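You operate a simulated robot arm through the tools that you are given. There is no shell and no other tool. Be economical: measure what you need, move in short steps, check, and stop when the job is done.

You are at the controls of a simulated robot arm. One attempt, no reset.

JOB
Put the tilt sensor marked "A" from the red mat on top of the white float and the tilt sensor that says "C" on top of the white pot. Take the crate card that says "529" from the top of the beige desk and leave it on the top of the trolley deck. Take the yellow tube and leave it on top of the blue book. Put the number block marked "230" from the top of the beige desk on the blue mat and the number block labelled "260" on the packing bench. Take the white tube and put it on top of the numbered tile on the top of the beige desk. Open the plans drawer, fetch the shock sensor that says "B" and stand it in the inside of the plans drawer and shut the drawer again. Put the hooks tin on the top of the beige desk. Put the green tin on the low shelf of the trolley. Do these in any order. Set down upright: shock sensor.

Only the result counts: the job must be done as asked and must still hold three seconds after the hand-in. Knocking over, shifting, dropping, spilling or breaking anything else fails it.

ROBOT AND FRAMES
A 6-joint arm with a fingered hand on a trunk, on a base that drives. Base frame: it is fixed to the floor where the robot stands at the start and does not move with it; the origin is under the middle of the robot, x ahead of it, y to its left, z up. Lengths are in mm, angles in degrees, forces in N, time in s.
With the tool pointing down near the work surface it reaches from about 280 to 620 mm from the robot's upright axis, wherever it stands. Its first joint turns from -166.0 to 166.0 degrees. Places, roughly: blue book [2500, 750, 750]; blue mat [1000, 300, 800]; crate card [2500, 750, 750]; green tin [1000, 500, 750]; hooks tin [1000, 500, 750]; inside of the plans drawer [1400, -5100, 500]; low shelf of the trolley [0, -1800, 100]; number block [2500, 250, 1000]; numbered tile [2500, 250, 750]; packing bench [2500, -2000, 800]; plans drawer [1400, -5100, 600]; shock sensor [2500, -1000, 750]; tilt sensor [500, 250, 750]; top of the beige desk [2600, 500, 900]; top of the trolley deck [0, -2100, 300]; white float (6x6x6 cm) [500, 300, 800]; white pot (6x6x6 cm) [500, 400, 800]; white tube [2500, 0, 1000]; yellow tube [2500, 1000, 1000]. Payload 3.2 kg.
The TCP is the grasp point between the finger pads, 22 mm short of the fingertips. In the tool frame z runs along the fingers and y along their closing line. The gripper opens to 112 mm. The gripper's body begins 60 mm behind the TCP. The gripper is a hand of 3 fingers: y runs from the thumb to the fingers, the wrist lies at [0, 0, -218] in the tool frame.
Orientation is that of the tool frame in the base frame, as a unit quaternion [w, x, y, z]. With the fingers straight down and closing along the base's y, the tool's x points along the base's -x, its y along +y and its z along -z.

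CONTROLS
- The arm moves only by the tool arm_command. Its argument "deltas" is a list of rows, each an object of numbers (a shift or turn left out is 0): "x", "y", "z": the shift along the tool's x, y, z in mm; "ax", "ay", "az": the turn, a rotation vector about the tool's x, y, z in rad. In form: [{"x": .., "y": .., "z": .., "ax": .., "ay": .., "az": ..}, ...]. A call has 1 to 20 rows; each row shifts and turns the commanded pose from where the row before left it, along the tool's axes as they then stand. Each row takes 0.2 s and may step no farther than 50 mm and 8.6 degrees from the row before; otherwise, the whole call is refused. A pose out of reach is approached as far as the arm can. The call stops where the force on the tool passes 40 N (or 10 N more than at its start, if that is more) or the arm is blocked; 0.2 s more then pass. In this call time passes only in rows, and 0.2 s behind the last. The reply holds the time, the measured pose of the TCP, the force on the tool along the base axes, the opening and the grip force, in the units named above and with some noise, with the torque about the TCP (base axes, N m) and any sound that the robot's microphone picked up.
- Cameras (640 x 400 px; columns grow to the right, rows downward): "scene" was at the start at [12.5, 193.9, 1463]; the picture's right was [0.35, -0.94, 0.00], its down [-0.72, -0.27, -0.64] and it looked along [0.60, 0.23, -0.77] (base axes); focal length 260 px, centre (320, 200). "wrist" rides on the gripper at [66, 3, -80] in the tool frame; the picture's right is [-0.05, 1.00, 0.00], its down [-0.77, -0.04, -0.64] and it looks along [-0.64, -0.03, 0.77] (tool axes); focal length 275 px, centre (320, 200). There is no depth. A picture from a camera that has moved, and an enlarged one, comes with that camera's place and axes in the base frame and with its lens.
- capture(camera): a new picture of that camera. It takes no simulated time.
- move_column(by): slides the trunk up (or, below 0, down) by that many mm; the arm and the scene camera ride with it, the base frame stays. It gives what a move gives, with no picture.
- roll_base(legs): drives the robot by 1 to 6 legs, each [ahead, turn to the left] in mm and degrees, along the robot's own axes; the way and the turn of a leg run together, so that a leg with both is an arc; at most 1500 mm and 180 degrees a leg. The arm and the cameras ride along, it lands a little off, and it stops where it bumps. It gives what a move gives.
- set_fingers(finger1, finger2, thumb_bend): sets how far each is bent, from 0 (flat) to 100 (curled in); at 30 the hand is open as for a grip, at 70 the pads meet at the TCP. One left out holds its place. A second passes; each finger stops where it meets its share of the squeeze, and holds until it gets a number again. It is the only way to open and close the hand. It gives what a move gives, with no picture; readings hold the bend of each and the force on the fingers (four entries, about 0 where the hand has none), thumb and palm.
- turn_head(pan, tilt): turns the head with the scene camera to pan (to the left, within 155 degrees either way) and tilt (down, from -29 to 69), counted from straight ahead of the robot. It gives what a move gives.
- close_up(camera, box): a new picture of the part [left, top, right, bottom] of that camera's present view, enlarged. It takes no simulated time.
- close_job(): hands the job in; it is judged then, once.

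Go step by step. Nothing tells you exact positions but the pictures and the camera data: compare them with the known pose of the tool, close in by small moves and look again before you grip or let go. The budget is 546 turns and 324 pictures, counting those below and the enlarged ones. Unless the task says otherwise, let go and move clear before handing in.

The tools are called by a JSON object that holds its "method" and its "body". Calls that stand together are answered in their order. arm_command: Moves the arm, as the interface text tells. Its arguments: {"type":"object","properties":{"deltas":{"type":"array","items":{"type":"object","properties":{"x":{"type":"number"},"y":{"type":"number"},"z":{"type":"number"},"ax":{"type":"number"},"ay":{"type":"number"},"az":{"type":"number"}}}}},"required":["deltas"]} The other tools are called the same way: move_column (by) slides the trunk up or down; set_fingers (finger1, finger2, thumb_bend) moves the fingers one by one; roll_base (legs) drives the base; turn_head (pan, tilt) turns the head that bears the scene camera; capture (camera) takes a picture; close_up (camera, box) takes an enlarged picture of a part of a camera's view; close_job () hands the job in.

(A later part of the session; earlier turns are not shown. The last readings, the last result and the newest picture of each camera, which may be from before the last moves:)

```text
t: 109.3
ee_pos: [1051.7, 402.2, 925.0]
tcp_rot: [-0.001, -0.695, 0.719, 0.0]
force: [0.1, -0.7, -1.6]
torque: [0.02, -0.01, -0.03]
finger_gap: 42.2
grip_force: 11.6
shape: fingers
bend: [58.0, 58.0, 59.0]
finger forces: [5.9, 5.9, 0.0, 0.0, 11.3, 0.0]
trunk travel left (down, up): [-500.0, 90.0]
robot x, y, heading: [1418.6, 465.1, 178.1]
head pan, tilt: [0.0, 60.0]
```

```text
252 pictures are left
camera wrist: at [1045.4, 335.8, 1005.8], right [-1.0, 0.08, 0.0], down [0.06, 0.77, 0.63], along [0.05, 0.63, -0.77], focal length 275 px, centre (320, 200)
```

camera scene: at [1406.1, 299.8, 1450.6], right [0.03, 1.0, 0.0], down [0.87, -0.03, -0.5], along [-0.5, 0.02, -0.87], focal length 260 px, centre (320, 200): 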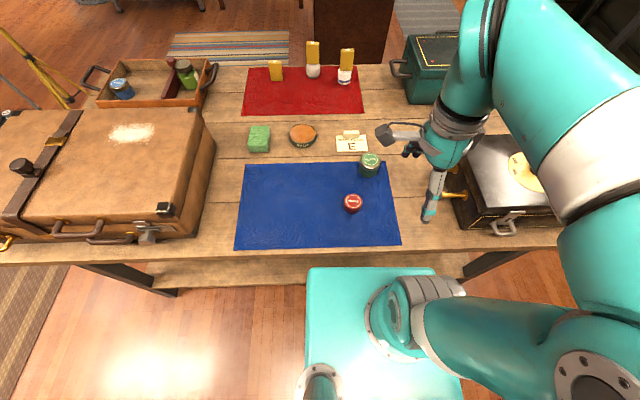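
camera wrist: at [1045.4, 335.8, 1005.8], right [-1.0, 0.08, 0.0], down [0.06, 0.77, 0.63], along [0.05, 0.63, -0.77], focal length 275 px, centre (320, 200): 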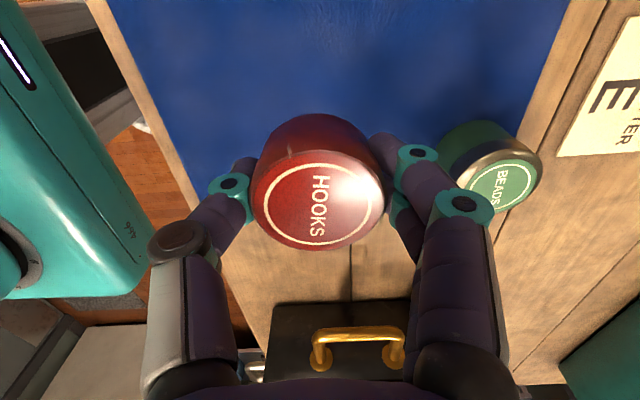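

HOOKS is held level. I'll raise and retract it, back off, turn round and drive to the desk.

{"method": "arm_command", "body": {"deltas": [{"z": -40}, {"z": -40}, {"z": -40}, {"z": -30, "y": -25}, {"y": -35}, {"y": -35}]}}

{"method": "roll_base", "body": {"legs": [[-150, 0], [0, -90], [0, -88], [450, 0]]}}

{"method": "turn_head", "body": {"pan": 0, "tilt": 35}}

{"method": "capture", "body": {"camera": "scene"}}

```text
t: 110.7
ee_pos: [1147.3, 399.6, 1075.8]
tcp_rot: [-0.002, -0.695, 0.719, 0.001]
force: [-0.3, -0.7, -1.1]
torque: [-0.01, 0.04, -0.01]
finger_gap: 42.0
grip_force: 12.0
shape: fingers
bend: [58.0, 58.0, 59.0]
finger forces: [5.6, 5.9, 0.0, 0.0, 11.2, 0.1]
trunk travel left (down, up): [-500.0, 90.0]
robot x, y, heading: [1419.6, 462.8, 177.8]
head pan, tilt: [0.0, 60.0]
```

```text
t: 121.9
ee_pos: [2293.2, 556.1, 1074.1]
tcp_rot: [-0.001, 0.697, 0.717, 0.002]
force: [-0.3, -0.1, -0.8]
torque: [-0.02, 0.01, 0.02]
finger_gap: 42.0
grip_force: 11.1
shape: fingers
bend: [58.0, 58.0, 59.0]
finger forces: [5.6, 6.0, 0.1, 0.0, 10.9, 0.1]
trunk travel left (down, up): [-500.0, 90.0]
robot x, y, heading: [2025.9, 475.7, 1.7]
head pan, tilt: [0.0, 60.0]
```

```text
t: 122.8
ee_pos: [2293.8, 557.9, 1073.8]
tcp_rot: [0.001, 0.697, 0.717, 0.002]
force: [0.9, 0.2, -0.9]
torque: [0.0, -0.01, 0.01]
finger_gap: 41.7
grip_force: 10.8
shape: fingers
bend: [58.0, 58.0, 59.0]
finger forces: [5.6, 6.0, 0.0, 0.0, 10.8, 0.1]
trunk travel left (down, up): [-500.0, 90.0]
robot x, y, heading: [2028.1, 473.7, 1.5]
head pan, tilt: [0.0, 35.0]
```

```text
251 pictures are left
camera scene: at [2051.3, 642.2, 1484.8], right [0.03, -1.0, 0.0], down [-0.57, -0.02, -0.82], along [0.82, 0.02, -0.57], focal length 260 px, centre (320, 200)
```

scene: 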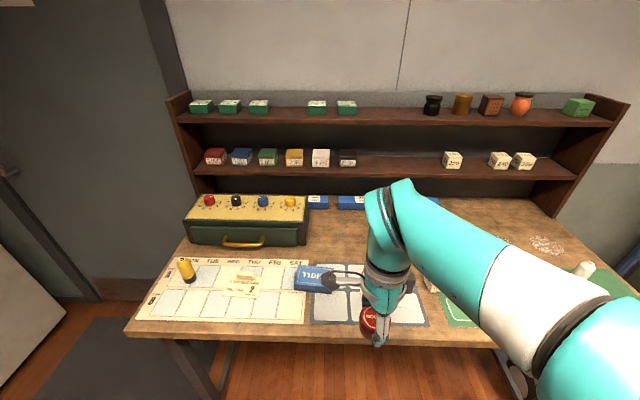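

I'm at the desk. I'll take enlarged views of its top.

{"method": "close_up", "body": {"camera": "scene", "box": [120, 180, 380, 350]}}

{"method": "close_up", "body": {"camera": "scene", "box": [400, 130, 640, 330]}}

{"method": "capture", "body": {"camera": "wrist"}}

```text
2.35 times, centred on (250, 265) of scene
camera zoom: at [2051.3, 642.2, 1484.8], right [0.03, -1.0, 0.0], down [-0.57, -0.02, -0.82], along [0.82, 0.02, -0.57], focal length 612 px, centre (485, 47)
```

zoom: 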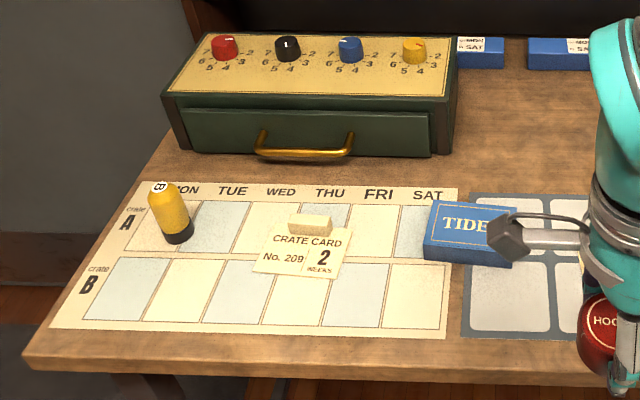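

```text
2.00 times, centred on (520, 230) of scene
camera zoom: at [2051.3, 642.2, 1484.8], right [0.03, -1.0, 0.0], down [-0.57, -0.02, -0.82], along [0.82, 0.02, -0.57], focal length 520 px, centre (-80, 140)
```

zoom: 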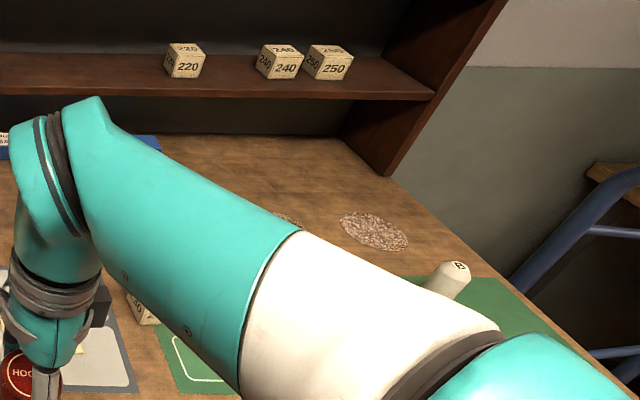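

```text
248 pictures are left
camera wrist: at [2293.6, 623.2, 1154.5], right [1.0, -0.02, 0.0], down [-0.02, -0.77, 0.63], along [-0.01, -0.63, -0.77], focal length 275 px, centre (320, 200)
```

wrist: 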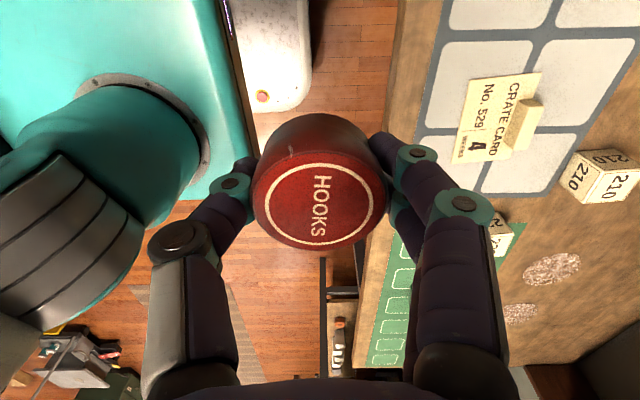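

Card 529 lies on the grey board, with block 210 nearby, and the TIDES book and yellow tube are at left. I'll go closer and look down at the bare spot behind the book for the HOOKS tin.

{"method": "roll_base", "body": {"legs": [[0, -1.5], [160, 0]]}}

{"method": "turn_head", "body": {"pan": 0, "tilt": 50}}

{"method": "capture", "body": {"camera": "scene"}}

{"method": "capture", "body": {"camera": "wrist"}}

```text
t: 124.6
ee_pos: [2457.3, 551.4, 1074.1]
tcp_rot: [0.001, 0.705, 0.709, 0.002]
force: [-0.4, -0.3, -0.1]
torque: [-0.02, 0.01, 0.0]
finger_gap: 41.5
grip_force: 10.7
shape: fingers
bend: [58.0, 58.0, 59.0]
finger forces: [5.6, 5.9, 0.1, 0.0, 10.9, 0.0]
trunk travel left (down, up): [-500.0, 90.0]
robot x, y, heading: [2188.7, 474.9, 0.5]
head pan, tilt: [0.0, 35.0]
```

```text
t: 125.3
ee_pos: [2455.5, 552.5, 1074.3]
tcp_rot: [0.0, 0.705, 0.709, 0.002]
force: [-0.9, -0.3, -0.1]
torque: [0.01, 0.0, -0.01]
finger_gap: 41.5
grip_force: 10.1
shape: fingers
bend: [58.0, 58.0, 59.0]
finger forces: [5.5, 5.9, 0.0, 0.0, 11.0, 0.0]
trunk travel left (down, up): [-500.0, 90.0]
robot x, y, heading: [2188.7, 476.9, 0.1]
head pan, tilt: [0.0, 50.0]
```

```text
247 pictures are left
camera scene: at [2204.6, 642.0, 1463.2], right [0.0, -1.0, 0.0], down [-0.77, 0.0, -0.64], along [0.64, 0.0, -0.77], focal length 260 px, centre (320, 200)
```

scene: 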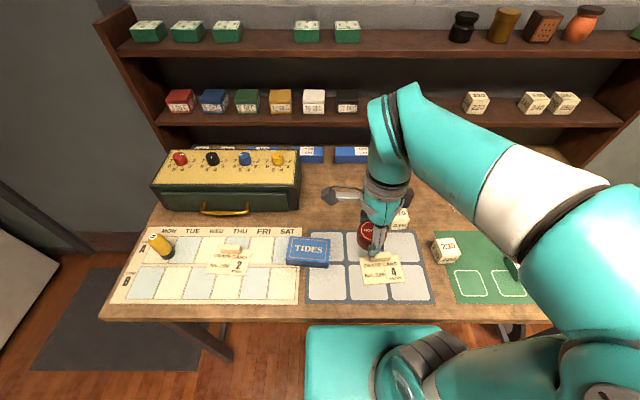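

```text
246 pictures are left
camera wrist: at [2457.5, 617.2, 1154.4], right [1.0, -0.04, 0.0], down [-0.04, -0.77, 0.63], along [-0.02, -0.63, -0.77], focal length 275 px, centre (320, 200)
```

wrist: 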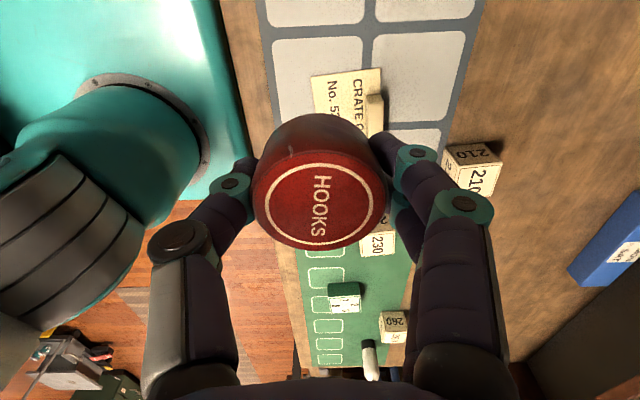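

I'll set HOOKS on the bare wood behind the board, near (2670, 590). Moving above it.

{"method": "arm_command", "body": {"deltas": [{"y": 43, "x": 7.6, "z": 10}, {"y": 43, "x": 7.6, "z": 10}, {"y": 43, "x": 7.6, "z": 10}, {"y": 43, "x": 7.6, "z": 10}, {"y": 43, "x": 7.6, "z": 10}]}}

{"method": "capture", "body": {"camera": "scene"}}

{"method": "capture", "body": {"camera": "wrist"}}

```text
t: 126.5
ee_pos: [2670.5, 589.4, 1024.7]
tcp_rot: [0.0, 0.706, 0.708, 0.002]
force: [0.0, 0.5, -0.5]
torque: [0.03, 0.0, 0.02]
finger_gap: 41.7
grip_force: 11.4
shape: fingers
bend: [58.0, 58.0, 59.0]
finger forces: [5.5, 6.0, 0.0, 0.0, 11.0, 0.1]
trunk travel left (down, up): [-500.0, 90.0]
robot x, y, heading: [2187.2, 476.4, 0.1]
head pan, tilt: [0.0, 50.0]
```

```text
245 pictures are left
camera scene: at [2205.4, 642.2, 1463.2], right [0.0, -1.0, 0.0], down [-0.77, 0.0, -0.64], along [0.64, 0.0, -0.77], focal length 260 px, centre (320, 200)
```

scene: 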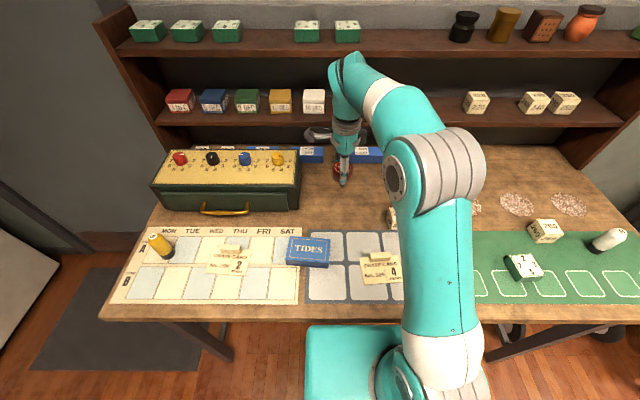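

```text
244 pictures are left
camera wrist: at [2672.8, 654.6, 1104.7], right [1.0, -0.04, 0.0], down [-0.03, -0.77, 0.63], along [-0.02, -0.63, -0.77], focal length 275 px, centre (320, 200)
```

wrist: 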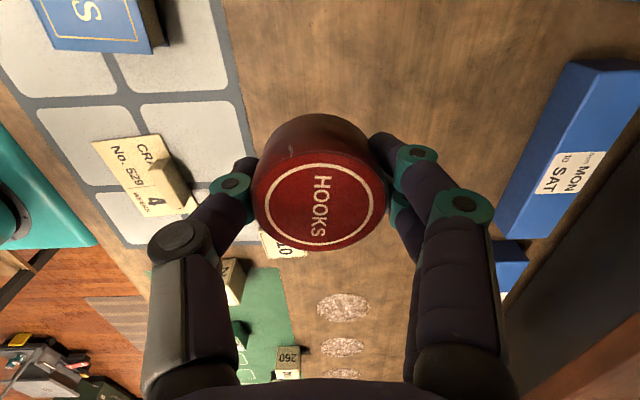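

The book top is at about z 886, so the desk is near 865. I'll lower toward it, then creep.

{"method": "arm_command", "body": {"deltas": [{"z": 40}, {"z": 40}, {"z": 20}]}}

{"method": "close_up", "body": {"camera": "scene", "box": [300, 130, 420, 230]}}

```text
t: 127.3
ee_pos: [2673.0, 589.1, 925.8]
tcp_rot: [0.001, 0.706, 0.708, 0.001]
force: [0.2, 0.3, -0.3]
torque: [-0.03, 0.0, -0.01]
finger_gap: 41.5
grip_force: 11.3
shape: fingers
bend: [58.0, 58.0, 59.0]
finger forces: [5.5, 5.9, 0.1, 0.0, 10.8, 0.0]
trunk travel left (down, up): [-500.0, 90.0]
robot x, y, heading: [2191.7, 475.1, 0.3]
head pan, tilt: [0.0, 50.0]
```

```text
4.00 times, centred on (360, 180) of scene
camera zoom: at [2204.8, 642.1, 1463.2], right [0.0, -1.0, 0.0], down [-0.77, 0.0, -0.64], along [0.64, 0.0, -0.77], focal length 1040 px, centre (160, 280)
```

zoom: 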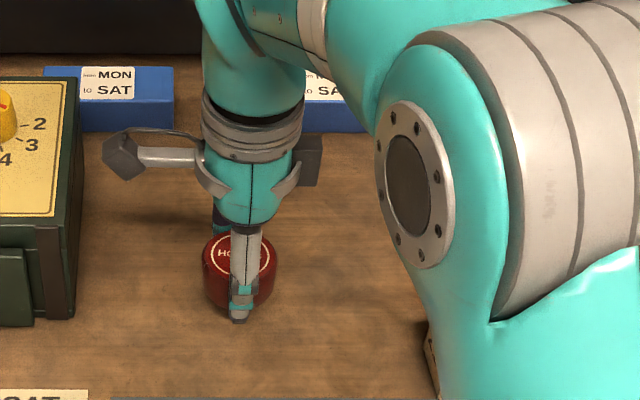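

{"method": "arm_command", "body": {"deltas": [{"z": 12}, {"z": 6}, {"z": 4}, {"z": 3}, {"z": 3}]}}

```text
t: 128.6
ee_pos: [2672.1, 590.0, 897.4]
tcp_rot: [0.0, 0.705, 0.709, 0.003]
force: [-0.2, 0.0, -1.3]
torque: [-0.01, 0.02, 0.0]
finger_gap: 41.4
grip_force: 10.6
shape: fingers
bend: [58.0, 58.0, 59.0]
finger forces: [5.5, 5.8, 0.1, 0.0, 10.7, 0.0]
trunk travel left (down, up): [-500.0, 90.0]
robot x, y, heading: [2189.3, 474.7, 0.0]
head pan, tilt: [0.0, 50.0]
```

{"method": "arm_command", "body": {"deltas": [{"z": 2}, {"z": 2}, {"z": 2}, {"z": 2}]}}

{"method": "close_up", "body": {"camera": "scene", "box": [300, 130, 420, 230]}}

```text
t: 129.6
ee_pos: [2672.1, 590.5, 887.8]
tcp_rot: [0.001, 0.706, 0.708, 0.002]
force: [0.0, -0.4, -1.4]
torque: [-0.03, -0.01, 0.04]
finger_gap: 41.4
grip_force: 11.3
shape: fingers
bend: [58.0, 58.0, 59.0]
finger forces: [5.4, 5.7, 0.1, 0.1, 10.7, 0.0]
trunk travel left (down, up): [-500.0, 90.0]
robot x, y, heading: [2186.1, 475.2, 0.3]
head pan, tilt: [0.0, 50.0]
```

```text
4.00 times, centred on (360, 180) of scene
camera zoom: at [2204.7, 642.1, 1463.2], right [0.0, -1.0, 0.0], down [-0.77, 0.0, -0.64], along [0.64, 0.0, -0.77], focal length 1040 px, centre (160, 280)
```

zoom: 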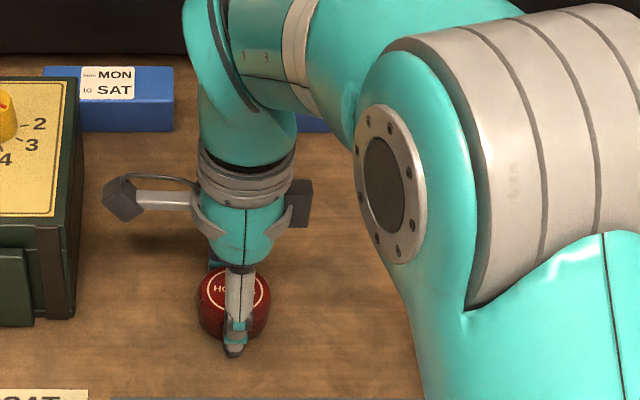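

{"method": "arm_command", "body": {"deltas": [{"z": 2}, {"z": 2}, {"z": 2}, {"z": 2}, {"z": 2}]}}

```text
t: 130.5
ee_pos: [2672.9, 590.2, 887.0]
tcp_rot: [0.004, 0.707, 0.708, 0.008]
force: [-0.4, -1.8, 22.6]
torque: [-0.08, 0.72, 0.06]
finger_gap: 41.7
grip_force: 22.8
shape: fingers
bend: [58.0, 58.0, 60.0]
finger forces: [5.9, 7.6, 0.0, 0.0, 31.9, 0.1]
trunk travel left (down, up): [-500.0, 90.0]
robot x, y, heading: [2187.2, 474.8, 0.0]
head pan, tilt: [0.0, 50.0]
stopped in row 4: the force on the tool passed its limit at 43 N (the readings are from after the stop); the commanded pose is now the measured one
```

The tin touches the desk. I'll ease off 2 mm and release.

{"method": "arm_command", "body": {"deltas": [{"z": -1.5}]}}

{"method": "set_fingers", "body": {"finger1": 38, "finger2": 38, "thumb_bend": 38}}

{"method": "capture", "body": {"camera": "wrist"}}

```text
t: 130.9
ee_pos: [2672.9, 591.7, 885.9]
tcp_rot: [0.003, 0.706, 0.709, 0.007]
force: [0.7, 0.7, 18.4]
torque: [-0.05, 0.15, -0.02]
finger_gap: 41.5
grip_force: 20.8
shape: fingers
bend: [58.0, 58.0, 61.0]
finger forces: [8.5, 11.3, 0.0, 0.0, 22.3, 0.0]
trunk travel left (down, up): [-500.0, 90.0]
robot x, y, heading: [2188.3, 476.6, 0.1]
head pan, tilt: [0.0, 50.0]
```

```text
t: 131.7
ee_pos: [2674.9, 592.0, 885.7]
tcp_rot: [0.003, 0.705, 0.709, 0.007]
force: [-0.1, 0.1, 1.6]
torque: [0.0, 0.02, 0.05]
finger_gap: 89.4
grip_force: 0.3
shape: fingers
bend: [38.0, 38.0, 38.0]
finger forces: [0.0, 0.0, 0.0, 0.1, 0.4, 0.0]
trunk travel left (down, up): [-500.0, 90.0]
robot x, y, heading: [2189.8, 471.5, 0.3]
head pan, tilt: [0.0, 50.0]
stopped: the force on the tool passed its limit at 41 N (the readings are from after the stop); the commanded pose is now the measured one
```

```text
241 pictures are left
camera wrist: at [2675.7, 657.0, 966.1], right [1.0, -0.04, 0.01], down [-0.04, -0.77, 0.63], along [-0.02, -0.63, -0.78], focal length 275 px, centre (320, 200)
```

wrist: 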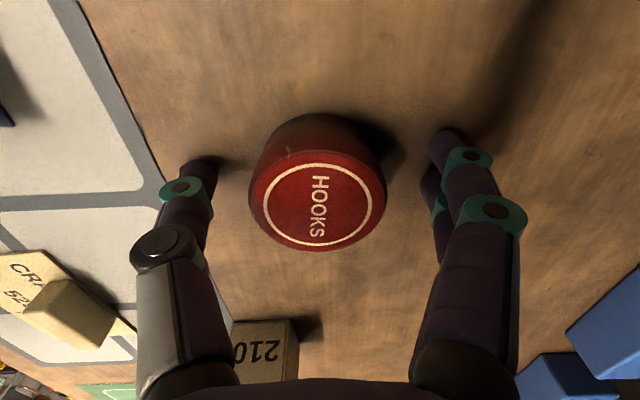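

HOOKS rests on the desk. I'll retreat and shift the base left for the yellow tube.

{"method": "arm_command", "body": {"deltas": [{"z": -40}, {"z": -40}, {"z": -40}, {"z": -40}, {"z": -35}, {"y": -44, "x": -8}, {"y": -44, "x": -8}, {"y": -44, "x": -8}, {"y": -44, "x": -8}, {"y": -44, "x": -8}]}}

{"method": "roll_base", "body": {"legs": [[-150, 0], [0, 90], [330, 0], [0, -90], [150, 0]]}}

{"method": "turn_head", "body": {"pan": 0, "tilt": 55}}

{"method": "capture", "body": {"camera": "scene"}}

{"method": "capture", "body": {"camera": "wrist"}}

```text
t: 133.8
ee_pos: [2448.3, 546.4, 1080.0]
tcp_rot: [0.004, 0.706, 0.708, 0.008]
force: [-0.5, -0.2, 0.6]
torque: [0.0, -0.04, 0.0]
finger_gap: 89.0
grip_force: 0.3
shape: fingers
bend: [38.0, 38.0, 38.0]
finger forces: [0.0, 0.0, 0.1, 0.1, 0.0, 0.1]
trunk travel left (down, up): [-500.0, 90.0]
robot x, y, heading: [2188.6, 474.5, 0.4]
head pan, tilt: [0.0, 50.0]
```

```text
t: 145.8
ee_pos: [2436.4, 868.9, 1078.7]
tcp_rot: [0.003, 0.711, 0.703, 0.007]
force: [0.6, -0.1, 0.3]
torque: [-0.06, 0.01, -0.04]
finger_gap: 89.1
grip_force: 0.0
shape: fingers
bend: [38.0, 38.0, 38.0]
finger forces: [0.0, 0.1, 0.0, 0.1, 0.0, 0.0]
trunk travel left (down, up): [-500.0, 90.0]
robot x, y, heading: [2174.0, 802.0, -0.9]
head pan, tilt: [0.0, 50.0]
```

```text
t: 146.4
ee_pos: [2436.5, 870.0, 1078.7]
tcp_rot: [0.004, 0.711, 0.703, 0.007]
force: [0.3, -0.3, 0.5]
torque: [0.02, 0.01, 0.0]
finger_gap: 89.0
grip_force: 0.1
shape: fingers
bend: [38.0, 38.0, 38.0]
finger forces: [0.0, 0.0, 0.0, 0.0, 0.0, 0.1]
trunk travel left (down, up): [-500.0, 90.0]
robot x, y, heading: [2170.5, 802.0, -0.7]
head pan, tilt: [0.0, 55.0]
```

```text
240 pictures are left
camera scene: at [2187.4, 967.6, 1456.7], right [-0.01, -1.0, 0.0], down [-0.82, 0.01, -0.57], along [0.57, -0.01, -0.82], focal length 260 px, centre (320, 200)
```

scene: 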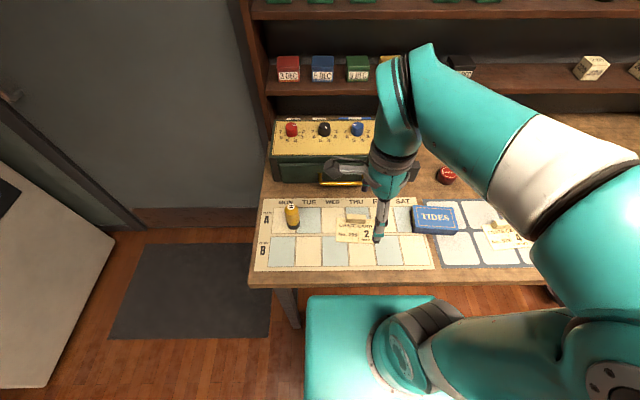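

```text
239 pictures are left
camera wrist: at [2437.6, 934.3, 1159.6], right [1.0, -0.06, 0.01], down [-0.06, -0.77, 0.63], along [-0.03, -0.63, -0.78], focal length 275 px, centre (320, 200)
```

wrist: 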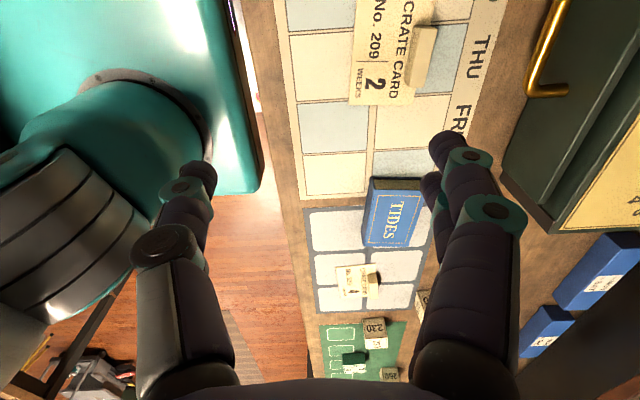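

The yellow tube stands near (2512, 1031), its top near z 955. Moving the hand above it.

{"method": "arm_command", "body": {"deltas": [{"y": 19, "x": 40, "z": 8}, {"y": 19, "x": 40, "z": 8}, {"y": 19, "x": 40, "z": 8}, {"y": 19, "x": 40, "z": 8}]}}

{"method": "capture", "body": {"camera": "wrist"}}

{"method": "close_up", "body": {"camera": "scene", "box": [240, 150, 480, 290]}}

```text
t: 147.4
ee_pos: [2515.2, 1029.9, 1050.1]
tcp_rot: [0.004, 0.711, 0.703, 0.007]
force: [-0.9, -0.7, -0.3]
torque: [-0.02, 0.02, -0.02]
finger_gap: 89.2
grip_force: 0.0
shape: fingers
bend: [38.0, 38.0, 38.0]
finger forces: [0.1, 0.0, 0.1, 0.1, 0.0, 0.0]
trunk travel left (down, up): [-500.0, 90.0]
robot x, y, heading: [2175.6, 806.0, -0.7]
head pan, tilt: [0.0, 55.0]
```

```text
238 pictures are left
camera wrist: at [2517.2, 1095.6, 1131.0], right [1.0, -0.06, 0.01], down [-0.06, -0.77, 0.63], along [-0.03, -0.63, -0.77], focal length 275 px, centre (320, 200)
```

wrist: 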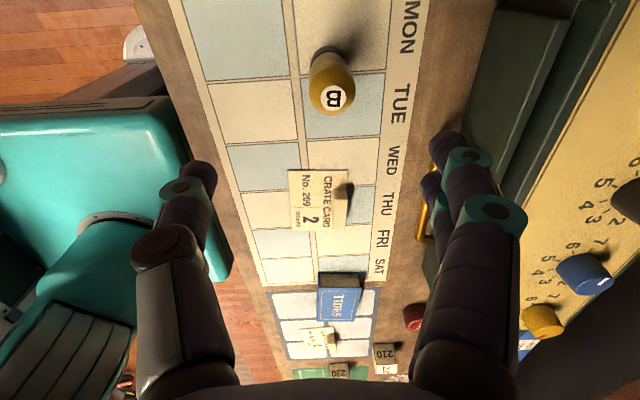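

```text
2.67 times, centred on (360, 220) of scene
camera zoom: at [2187.7, 968.3, 1456.6], right [-0.01, -1.0, 0.0], down [-0.82, 0.01, -0.57], along [0.57, -0.01, -0.82], focal length 694 px, centre (213, 147)
```

zoom: 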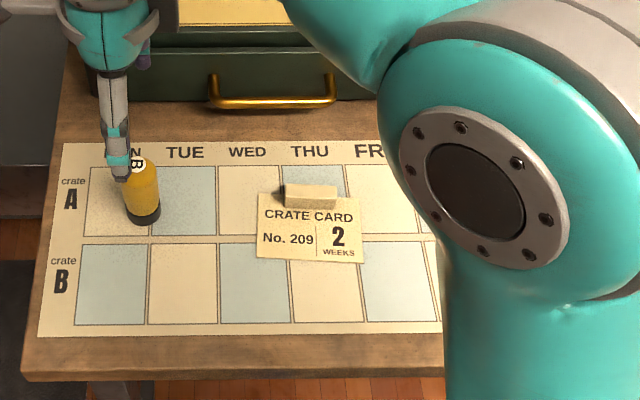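

The tube is at about (2519, 1031). I'll descend to z 905 and check.

{"method": "arm_command", "body": {"deltas": [{"y": 4, "x": 1, "z": 40}, {"z": 40}, {"z": 40}, {"z": 24}]}}

{"method": "capture", "body": {"camera": "wrist"}}

```text
t: 148.4
ee_pos: [2521.1, 1029.6, 906.4]
tcp_rot: [0.003, 0.712, 0.702, 0.007]
force: [-0.1, -0.1, 0.0]
torque: [-0.03, 0.02, -0.02]
finger_gap: 88.9
grip_force: 0.0
shape: fingers
bend: [38.0, 38.0, 38.0]
finger forces: [0.0, 0.0, 0.0, 0.0, 0.0, 0.0]
trunk travel left (down, up): [-500.0, 90.0]
robot x, y, heading: [2171.7, 803.4, -0.7]
head pan, tilt: [0.0, 55.0]
```

```text
236 pictures are left
camera wrist: at [2522.7, 1095.9, 986.9], right [1.0, -0.06, 0.01], down [-0.06, -0.77, 0.63], along [-0.03, -0.63, -0.78], focal length 275 px, centre (320, 200)
```

wrist: 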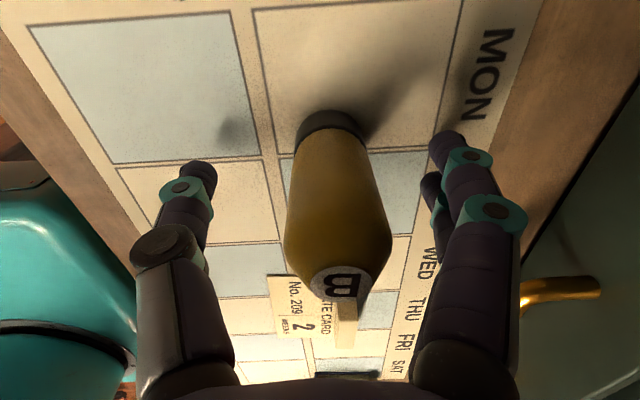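

Well placed. Closing on the tube.

{"method": "arm_command", "body": {"deltas": [{"y": 3, "x": 2}]}}

{"method": "set_fingers", "body": {"finger1": 69, "finger2": 69, "thumb_bend": 69}}

{"method": "capture", "body": {"camera": "wrist"}}

```text
t: 148.8
ee_pos: [2523.5, 1032.0, 905.8]
tcp_rot: [0.004, 0.712, 0.702, 0.006]
force: [0.4, -0.6, -0.2]
torque: [-0.03, 0.03, -0.04]
finger_gap: 89.2
grip_force: 0.1
shape: fingers
bend: [38.0, 38.0, 38.0]
finger forces: [0.0, 0.0, 0.0, 0.0, 0.0, 0.0]
trunk travel left (down, up): [-500.0, 90.0]
robot x, y, heading: [2171.6, 803.4, -0.9]
head pan, tilt: [0.0, 55.0]
```

```text
t: 149.8
ee_pos: [2522.5, 1033.4, 906.3]
tcp_rot: [0.004, 0.711, 0.703, 0.008]
force: [0.8, -0.7, 0.0]
torque: [0.03, 0.03, -0.01]
finger_gap: 26.0
grip_force: 9.9
shape: fingers
bend: [62.0, 61.0, 64.0]
finger forces: [4.7, 5.2, 0.1, 0.0, 9.7, 0.0]
trunk travel left (down, up): [-500.0, 90.0]
robot x, y, heading: [2172.2, 805.1, -0.9]
head pan, tilt: [0.0, 55.0]
```

```text
235 pictures are left
camera wrist: at [2525.4, 1097.7, 986.5], right [1.0, -0.06, 0.01], down [-0.06, -0.77, 0.63], along [-0.03, -0.63, -0.78], focal length 275 px, centre (320, 200)
```

wrist: 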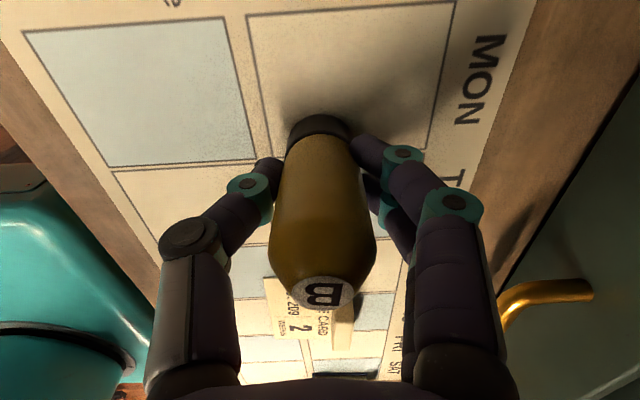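

The yellow tube is held upright. I'll lift and carry it over the TIDES book.

{"method": "arm_command", "body": {"deltas": [{"z": -40}, {"z": -40}, {"z": -25}, {"x": -45}, {"x": -45}, {"x": -45}, {"x": -45}, {"x": -45}, {"x": -45}, {"x": -45}, {"x": -45}]}}

{"method": "capture", "body": {"camera": "wrist"}}

{"method": "capture", "body": {"camera": "scene"}}

```text
t: 152.2
ee_pos: [2517.5, 670.9, 1009.0]
tcp_rot: [0.004, 0.712, 0.703, 0.008]
force: [0.1, 0.5, -0.3]
torque: [0.01, 0.01, -0.03]
finger_gap: 25.4
grip_force: 10.0
shape: fingers
bend: [62.0, 61.0, 64.0]
finger forces: [4.6, 5.1, 0.0, 0.1, 9.2, 0.0]
trunk travel left (down, up): [-500.0, 90.0]
robot x, y, heading: [2171.8, 800.8, -0.7]
head pan, tilt: [0.0, 55.0]
```

```text
234 pictures are left
camera wrist: at [2519.4, 736.2, 1090.0], right [1.0, -0.06, 0.01], down [-0.05, -0.77, 0.63], along [-0.03, -0.63, -0.78], focal length 275 px, centre (320, 200)
```

wrist: 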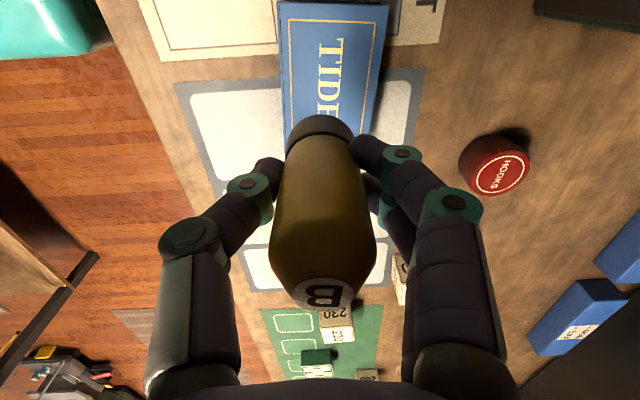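

```text
233 pictures are left
camera scene: at [2187.5, 967.0, 1456.7], right [-0.01, -1.0, 0.0], down [-0.82, 0.01, -0.57], along [0.57, -0.01, -0.82], focal length 260 px, centre (320, 200)
```

scene: 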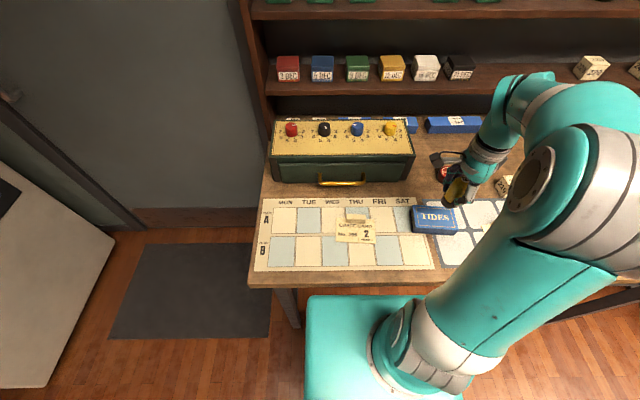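

The book spans x 2495–2562 and y 617–722. I'll centre the tube over it and lower.

{"method": "arm_command", "body": {"deltas": [{"y": 9.5, "x": -3, "z": 25}, {"z": 25}, {"z": 18}]}}

{"method": "capture", "body": {"camera": "wrist"}}

{"method": "close_up", "body": {"camera": "scene", "box": [390, 150, 530, 260]}}

```text
t: 153.0
ee_pos: [2528.5, 669.3, 941.6]
tcp_rot: [0.003, 0.711, 0.703, 0.007]
force: [0.9, -0.5, 0.0]
torque: [0.01, 0.02, 0.0]
finger_gap: 25.8
grip_force: 9.6
shape: fingers
bend: [62.0, 61.0, 64.0]
finger forces: [4.6, 5.2, 0.0, 0.0, 9.2, 0.0]
trunk travel left (down, up): [-500.0, 90.0]
robot x, y, heading: [2172.0, 801.7, -0.8]
head pan, tilt: [0.0, 55.0]
```

```text
232 pictures are left
camera wrist: at [2530.3, 734.7, 1020.4], right [1.0, -0.06, 0.01], down [-0.06, -0.77, 0.63], along [-0.03, -0.63, -0.78], focal length 275 px, centre (320, 200)
```

wrist: 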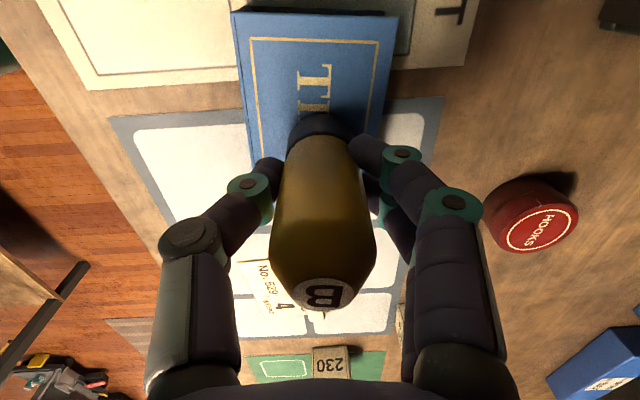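

```text
3.64 times, centred on (460, 205) of scene
camera zoom: at [2187.4, 967.6, 1456.7], right [-0.01, -1.0, 0.0], down [-0.82, 0.01, -0.57], along [0.57, -0.01, -0.82], focal length 946 px, centre (-189, 182)
```

zoom: 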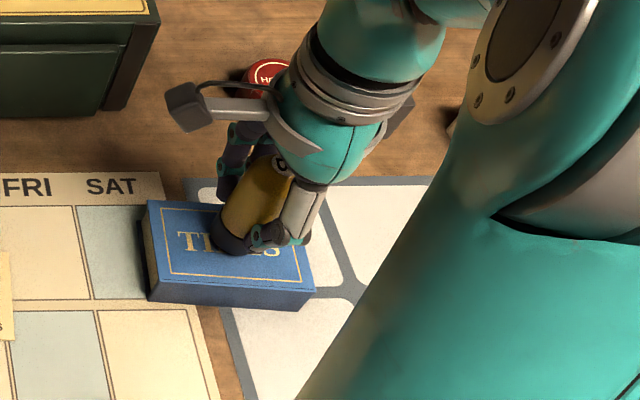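

Over the book. Creeping down.

{"method": "arm_command", "body": {"deltas": [{"z": 5}, {"z": 3}, {"z": 2}, {"z": 1.5}, {"z": 1.5}]}}

```text
t: 154.2
ee_pos: [2527.3, 668.6, 928.0]
tcp_rot: [0.006, 0.712, 0.702, 0.008]
force: [3.0, -0.4, 29.3]
torque: [-0.01, -0.13, 0.03]
finger_gap: 24.0
grip_force: 17.4
shape: fingers
bend: [65.0, 64.0, 66.0]
finger forces: [9.5, 10.7, 0.0, 0.0, 14.1, 0.0]
trunk travel left (down, up): [-500.0, 90.0]
robot x, y, heading: [2170.1, 800.6, -0.5]
head pan, tilt: [0.0, 55.0]
```

Firm contact. I'll ease off and release.

{"method": "arm_command", "body": {"deltas": [{"z": -1.5}]}}

{"method": "set_fingers", "body": {"finger1": 42, "finger2": 42, "thumb_bend": 42}}

{"method": "capture", "body": {"camera": "wrist"}}

```text
t: 154.6
ee_pos: [2527.8, 670.2, 928.2]
tcp_rot: [0.004, 0.711, 0.703, 0.007]
force: [3.0, 1.1, 22.4]
torque: [-0.03, -0.24, 0.06]
finger_gap: 23.9
grip_force: 14.8
shape: fingers
bend: [65.0, 64.0, 66.0]
finger forces: [9.2, 9.8, 0.1, 0.1, 11.7, 0.1]
trunk travel left (down, up): [-500.0, 90.0]
robot x, y, heading: [2174.9, 801.7, -0.6]
head pan, tilt: [0.0, 55.0]
```

```text
t: 155.6
ee_pos: [2528.6, 667.9, 929.4]
tcp_rot: [0.003, 0.711, 0.703, 0.007]
force: [0.2, -0.6, 0.3]
torque: [0.01, 0.0, -0.01]
finger_gap: 77.6
grip_force: 0.1
shape: fingers
bend: [42.0, 42.0, 42.0]
finger forces: [0.1, 0.1, 0.0, 0.0, 0.0, 0.1]
trunk travel left (down, up): [-500.0, 90.0]
robot x, y, heading: [2169.5, 800.6, -0.6]
head pan, tilt: [0.0, 55.0]
```

```text
230 pictures are left
camera wrist: at [2530.2, 734.0, 1008.9], right [1.0, -0.06, 0.01], down [-0.06, -0.77, 0.63], along [-0.03, -0.63, -0.78], focal length 275 px, centre (320, 200)
```

wrist: 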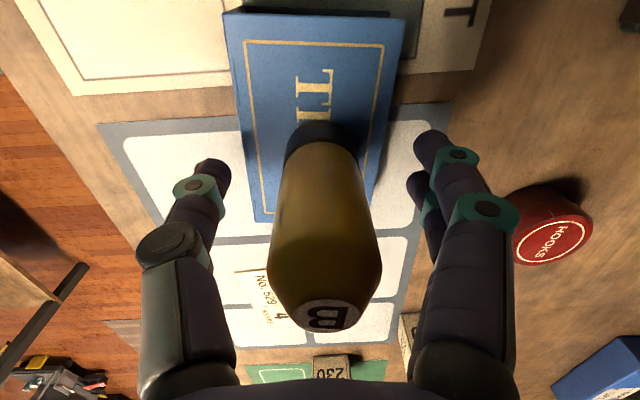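

The yellow tube stands on the book. I'll retreat and shift right for the white tube.

{"method": "arm_command", "body": {"deltas": [{"z": -40}, {"z": -40}, {"z": -40}, {"z": -40}, {"y": -40, "x": 20}, {"y": -40, "x": 40}, {"y": -20, "x": 45}, {"x": 45}, {"x": 45}]}}

{"method": "close_up", "body": {"camera": "scene", "box": [380, 150, 560, 280]}}

{"method": "roll_base", "body": {"legs": [[-150, 0], [0, -89], [640, 0], [0, 90], [150, 0]]}}

{"method": "turn_head", "body": {"pan": 0, "tilt": 55}}

{"method": "capture", "body": {"camera": "scene"}}

{"method": "capture", "body": {"camera": "wrist"}}

```text
refused: row 6 steps farther than a row can; nothing moved
```

```text
3.08 times, centred on (470, 215) of scene
camera zoom: at [2187.3, 967.5, 1456.7], right [-0.01, -1.0, 0.0], down [-0.82, 0.01, -0.57], along [0.57, -0.01, -0.82], focal length 800 px, centre (-142, 154)
```

zoom: 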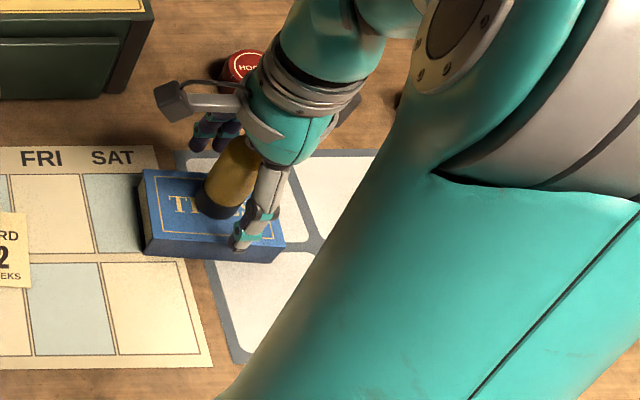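

```text
t: 168.7
ee_pos: [2552.0, 46.2, 927.9]
tcp_rot: [0.004, 0.698, 0.716, 0.007]
force: [0.0, 0.8, 0.0]
torque: [-0.03, 0.02, 0.01]
finger_gap: 77.7
grip_force: 0.1
shape: fingers
bend: [42.0, 42.0, 42.0]
finger forces: [0.0, 0.1, 0.0, 0.0, 0.0, 0.0]
trunk travel left (down, up): [-500.0, 90.0]
robot x, y, heading: [2191.9, 168.7, 1.7]
head pan, tilt: [0.0, 55.0]
```

```text
t: 169.3
ee_pos: [2552.0, 46.4, 929.6]
tcp_rot: [0.004, 0.698, 0.717, 0.007]
force: [0.1, 0.6, -0.8]
torque: [-0.01, 0.0, 0.0]
finger_gap: 77.6
grip_force: 0.0
shape: fingers
bend: [42.0, 42.0, 42.0]
finger forces: [0.0, 0.1, 0.0, 0.0, 0.0, 0.0]
trunk travel left (down, up): [-500.0, 90.0]
robot x, y, heading: [2193.0, 165.0, 1.5]
head pan, tilt: [0.0, 55.0]
```

```text
228 pictures are left
camera scene: at [2200.3, 332.4, 1456.7], right [0.03, -1.0, 0.0], down [-0.82, -0.02, -0.57], along [0.57, 0.01, -0.82], focal length 260 px, centre (320, 200)
```

scene: 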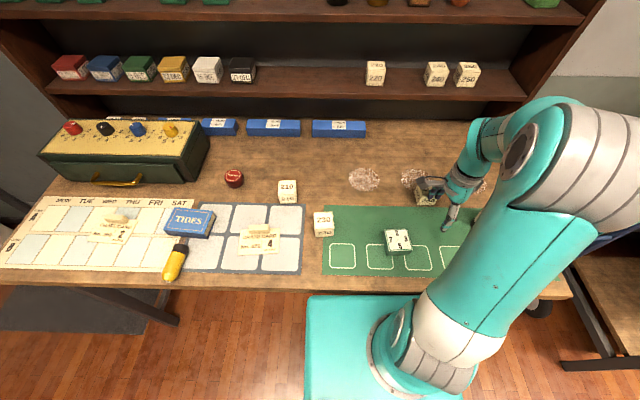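

```text
227 pictures are left
camera wrist: at [2552.2, 112.3, 1009.2], right [1.0, -0.02, 0.02], down [-0.03, -0.78, 0.63], along [0.0, -0.63, -0.78], focal length 275 px, centre (320, 200)
```

wrist: 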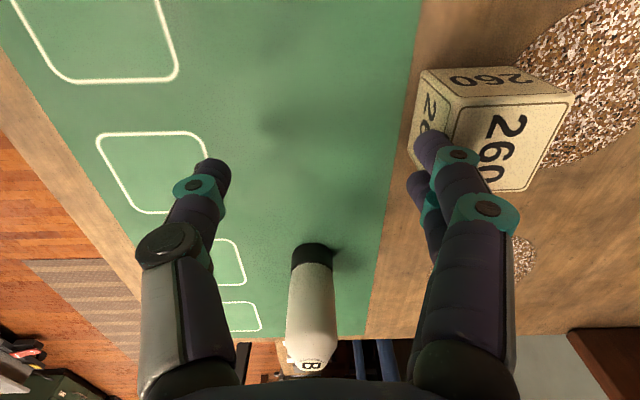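

My arm retreat was refused and the drive then ran anyway, so the yellow tube was dragged off the book and now lies on the desk. I'll put it back later and won't chain drives after arm moves again. First I'll lift the hand clear here.

{"method": "arm_command", "body": {"deltas": [{"z": -40}, {"z": -40}, {"z": -40}, {"z": -30}]}}

{"method": "capture", "body": {"camera": "wrist"}}

{"method": "close_up", "body": {"camera": "scene", "box": [130, 180, 350, 310]}}

{"method": "close_up", "body": {"camera": "scene", "box": [300, 150, 500, 290]}}

```text
t: 170.3
ee_pos: [2548.9, 46.5, 1078.6]
tcp_rot: [0.004, 0.697, 0.717, 0.008]
force: [0.3, -0.1, 0.3]
torque: [-0.01, -0.02, 0.0]
finger_gap: 77.7
grip_force: 0.1
shape: fingers
bend: [42.0, 42.0, 42.0]
finger forces: [0.0, 0.0, 0.0, 0.1, 0.1, 0.1]
trunk travel left (down, up): [-500.0, 90.0]
robot x, y, heading: [2193.8, 166.5, 1.7]
head pan, tilt: [0.0, 55.0]
```

```text
226 pictures are left
camera wrist: at [2548.1, 111.5, 1159.7], right [1.0, -0.02, 0.02], down [-0.03, -0.78, 0.63], along [0.0, -0.63, -0.78], focal length 275 px, centre (320, 200)
```

wrist: 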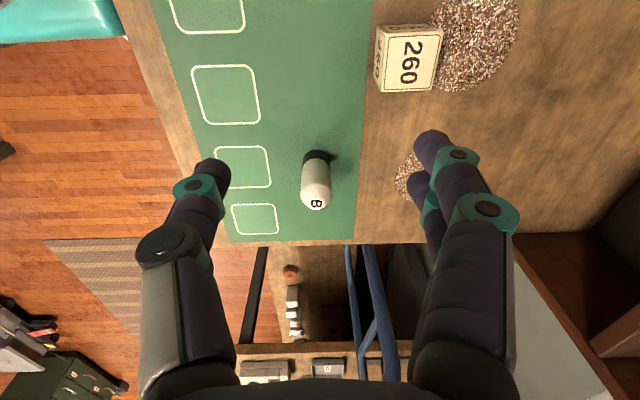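

```text
2.91 times, centred on (240, 245) of scene
camera zoom: at [2200.1, 332.4, 1456.6], right [0.03, -1.0, 0.0], down [-0.82, -0.02, -0.57], along [0.57, 0.01, -0.82], focal length 757 px, centre (553, 69)
```

zoom: 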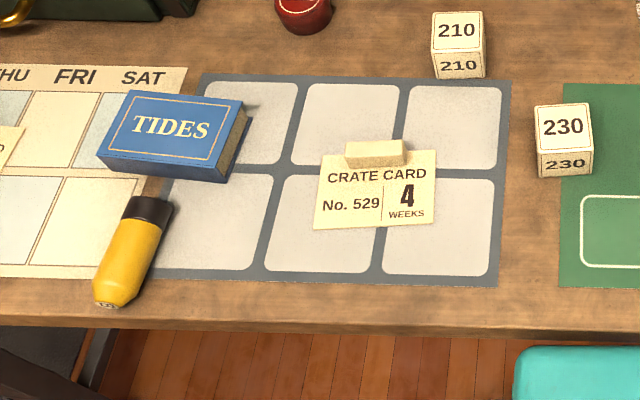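

```text
2.86 times, centred on (400, 220) of scene
camera zoom: at [2200.1, 332.4, 1456.6], right [0.03, -1.0, 0.0], down [-0.82, -0.02, -0.57], along [0.57, 0.01, -0.82], focal length 743 px, centre (91, 143)
```

zoom: 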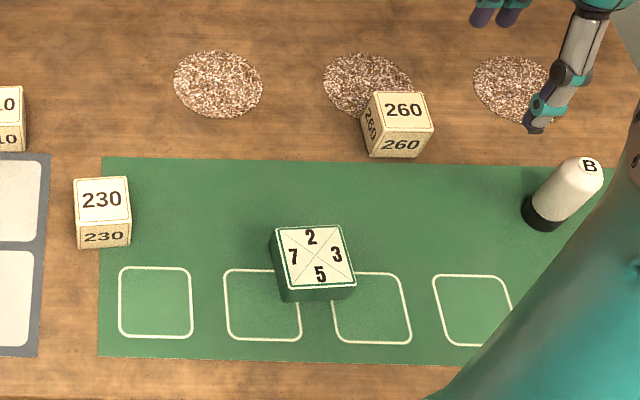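

Nothing else was disturbed: the book is in place, and the numbered tile (7-2-3-5) is on the green mat at about (2486, 147). The white tube stands near (2546, -66). I'll move above it.

{"method": "arm_command", "body": {"deltas": [{"x": -37.5, "y": -2, "z": 9, "ax": 0.017, "ay": -0.006}, {"x": -37.5, "y": -2, "z": 9}, {"x": -37.5, "y": -2, "z": 9}]}}

{"method": "capture", "body": {"camera": "wrist"}}

{"method": "close_up", "body": {"camera": "scene", "box": [380, 150, 540, 270]}}

```text
t: 171.1
ee_pos: [2547.2, -65.6, 1052.6]
tcp_rot: [-0.001, 0.698, 0.716, -0.001]
force: [0.0, -0.2, -0.8]
torque: [0.01, 0.02, 0.0]
finger_gap: 77.7
grip_force: 0.0
shape: fingers
bend: [42.0, 42.0, 42.0]
finger forces: [0.0, 0.0, 0.1, 0.0, 0.0, 0.0]
trunk travel left (down, up): [-500.0, 90.0]
robot x, y, heading: [2190.9, 169.5, 1.6]
head pan, tilt: [0.0, 55.0]
```

```text
223 pictures are left
camera wrist: at [2547.7, -0.3, 1132.2], right [1.0, -0.02, 0.0], down [-0.02, -0.77, 0.64], along [-0.01, -0.64, -0.77], focal length 275 px, centre (320, 200)
```

wrist: 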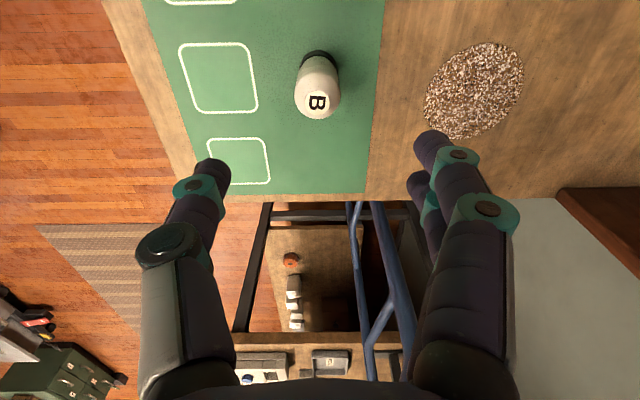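

```text
3.33 times, centred on (460, 210) of scene
camera zoom: at [2200.2, 331.9, 1456.7], right [0.03, -1.0, 0.0], down [-0.82, -0.02, -0.57], along [0.57, 0.02, -0.82], focal length 867 px, centre (-147, 167)
```

zoom: 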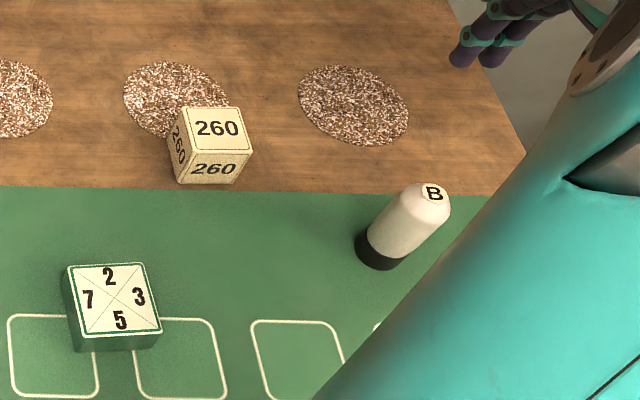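

White tube centre is at (2544, -69). Descending.

{"method": "arm_command", "body": {"deltas": [{"x": -3.4, "y": -3, "z": 40}, {"z": 40}, {"z": 40}, {"z": 27}]}}

{"method": "capture", "body": {"camera": "wrist"}}

```text
t: 172.1
ee_pos: [2544.1, -71.3, 903.7]
tcp_rot: [-0.001, 0.698, 0.716, 0.0]
force: [0.1, 0.6, 0.6]
torque: [-0.01, -0.01, 0.02]
finger_gap: 77.8
grip_force: 0.1
shape: fingers
bend: [42.0, 42.0, 42.0]
finger forces: [0.0, 0.0, 0.0, 0.0, 0.1, 0.0]
trunk travel left (down, up): [-500.0, 90.0]
robot x, y, heading: [2191.6, 164.4, 1.2]
head pan, tilt: [0.0, 55.0]
```

```text
221 pictures are left
camera wrist: at [2544.2, -4.5, 983.1], right [1.0, -0.02, 0.0], down [-0.02, -0.77, 0.64], along [-0.01, -0.64, -0.77], focal length 275 px, centre (320, 200)
```

wrist: 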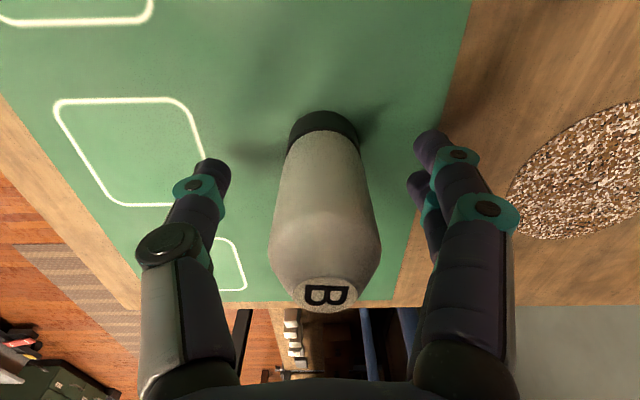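

Centred. Closing.

{"method": "set_fingers", "body": {"finger1": 69, "finger2": 69, "thumb_bend": 69}}

{"method": "capture", "body": {"camera": "wrist"}}

```text
t: 173.1
ee_pos: [2543.5, -70.6, 903.9]
tcp_rot: [-0.001, 0.698, 0.716, 0.0]
force: [-0.2, 0.6, -0.4]
torque: [-0.02, -0.05, 0.01]
finger_gap: 26.5
grip_force: 8.8
shape: fingers
bend: [61.0, 62.0, 64.0]
finger forces: [5.2, 4.4, 0.0, 0.0, 9.2, 0.0]
trunk travel left (down, up): [-500.0, 90.0]
robot x, y, heading: [2191.5, 166.2, 1.4]
head pan, tilt: [0.0, 55.0]
```

```text
220 pictures are left
camera wrist: at [2544.1, -4.5, 983.4], right [1.0, -0.02, 0.0], down [-0.02, -0.77, 0.64], along [-0.01, -0.64, -0.77], focal length 275 px, centre (320, 200)
```

wrist: 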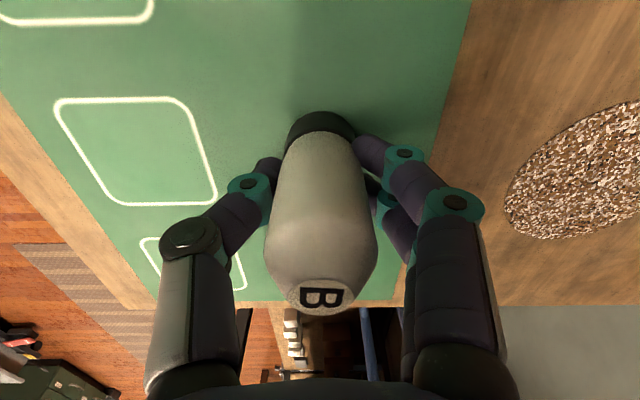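

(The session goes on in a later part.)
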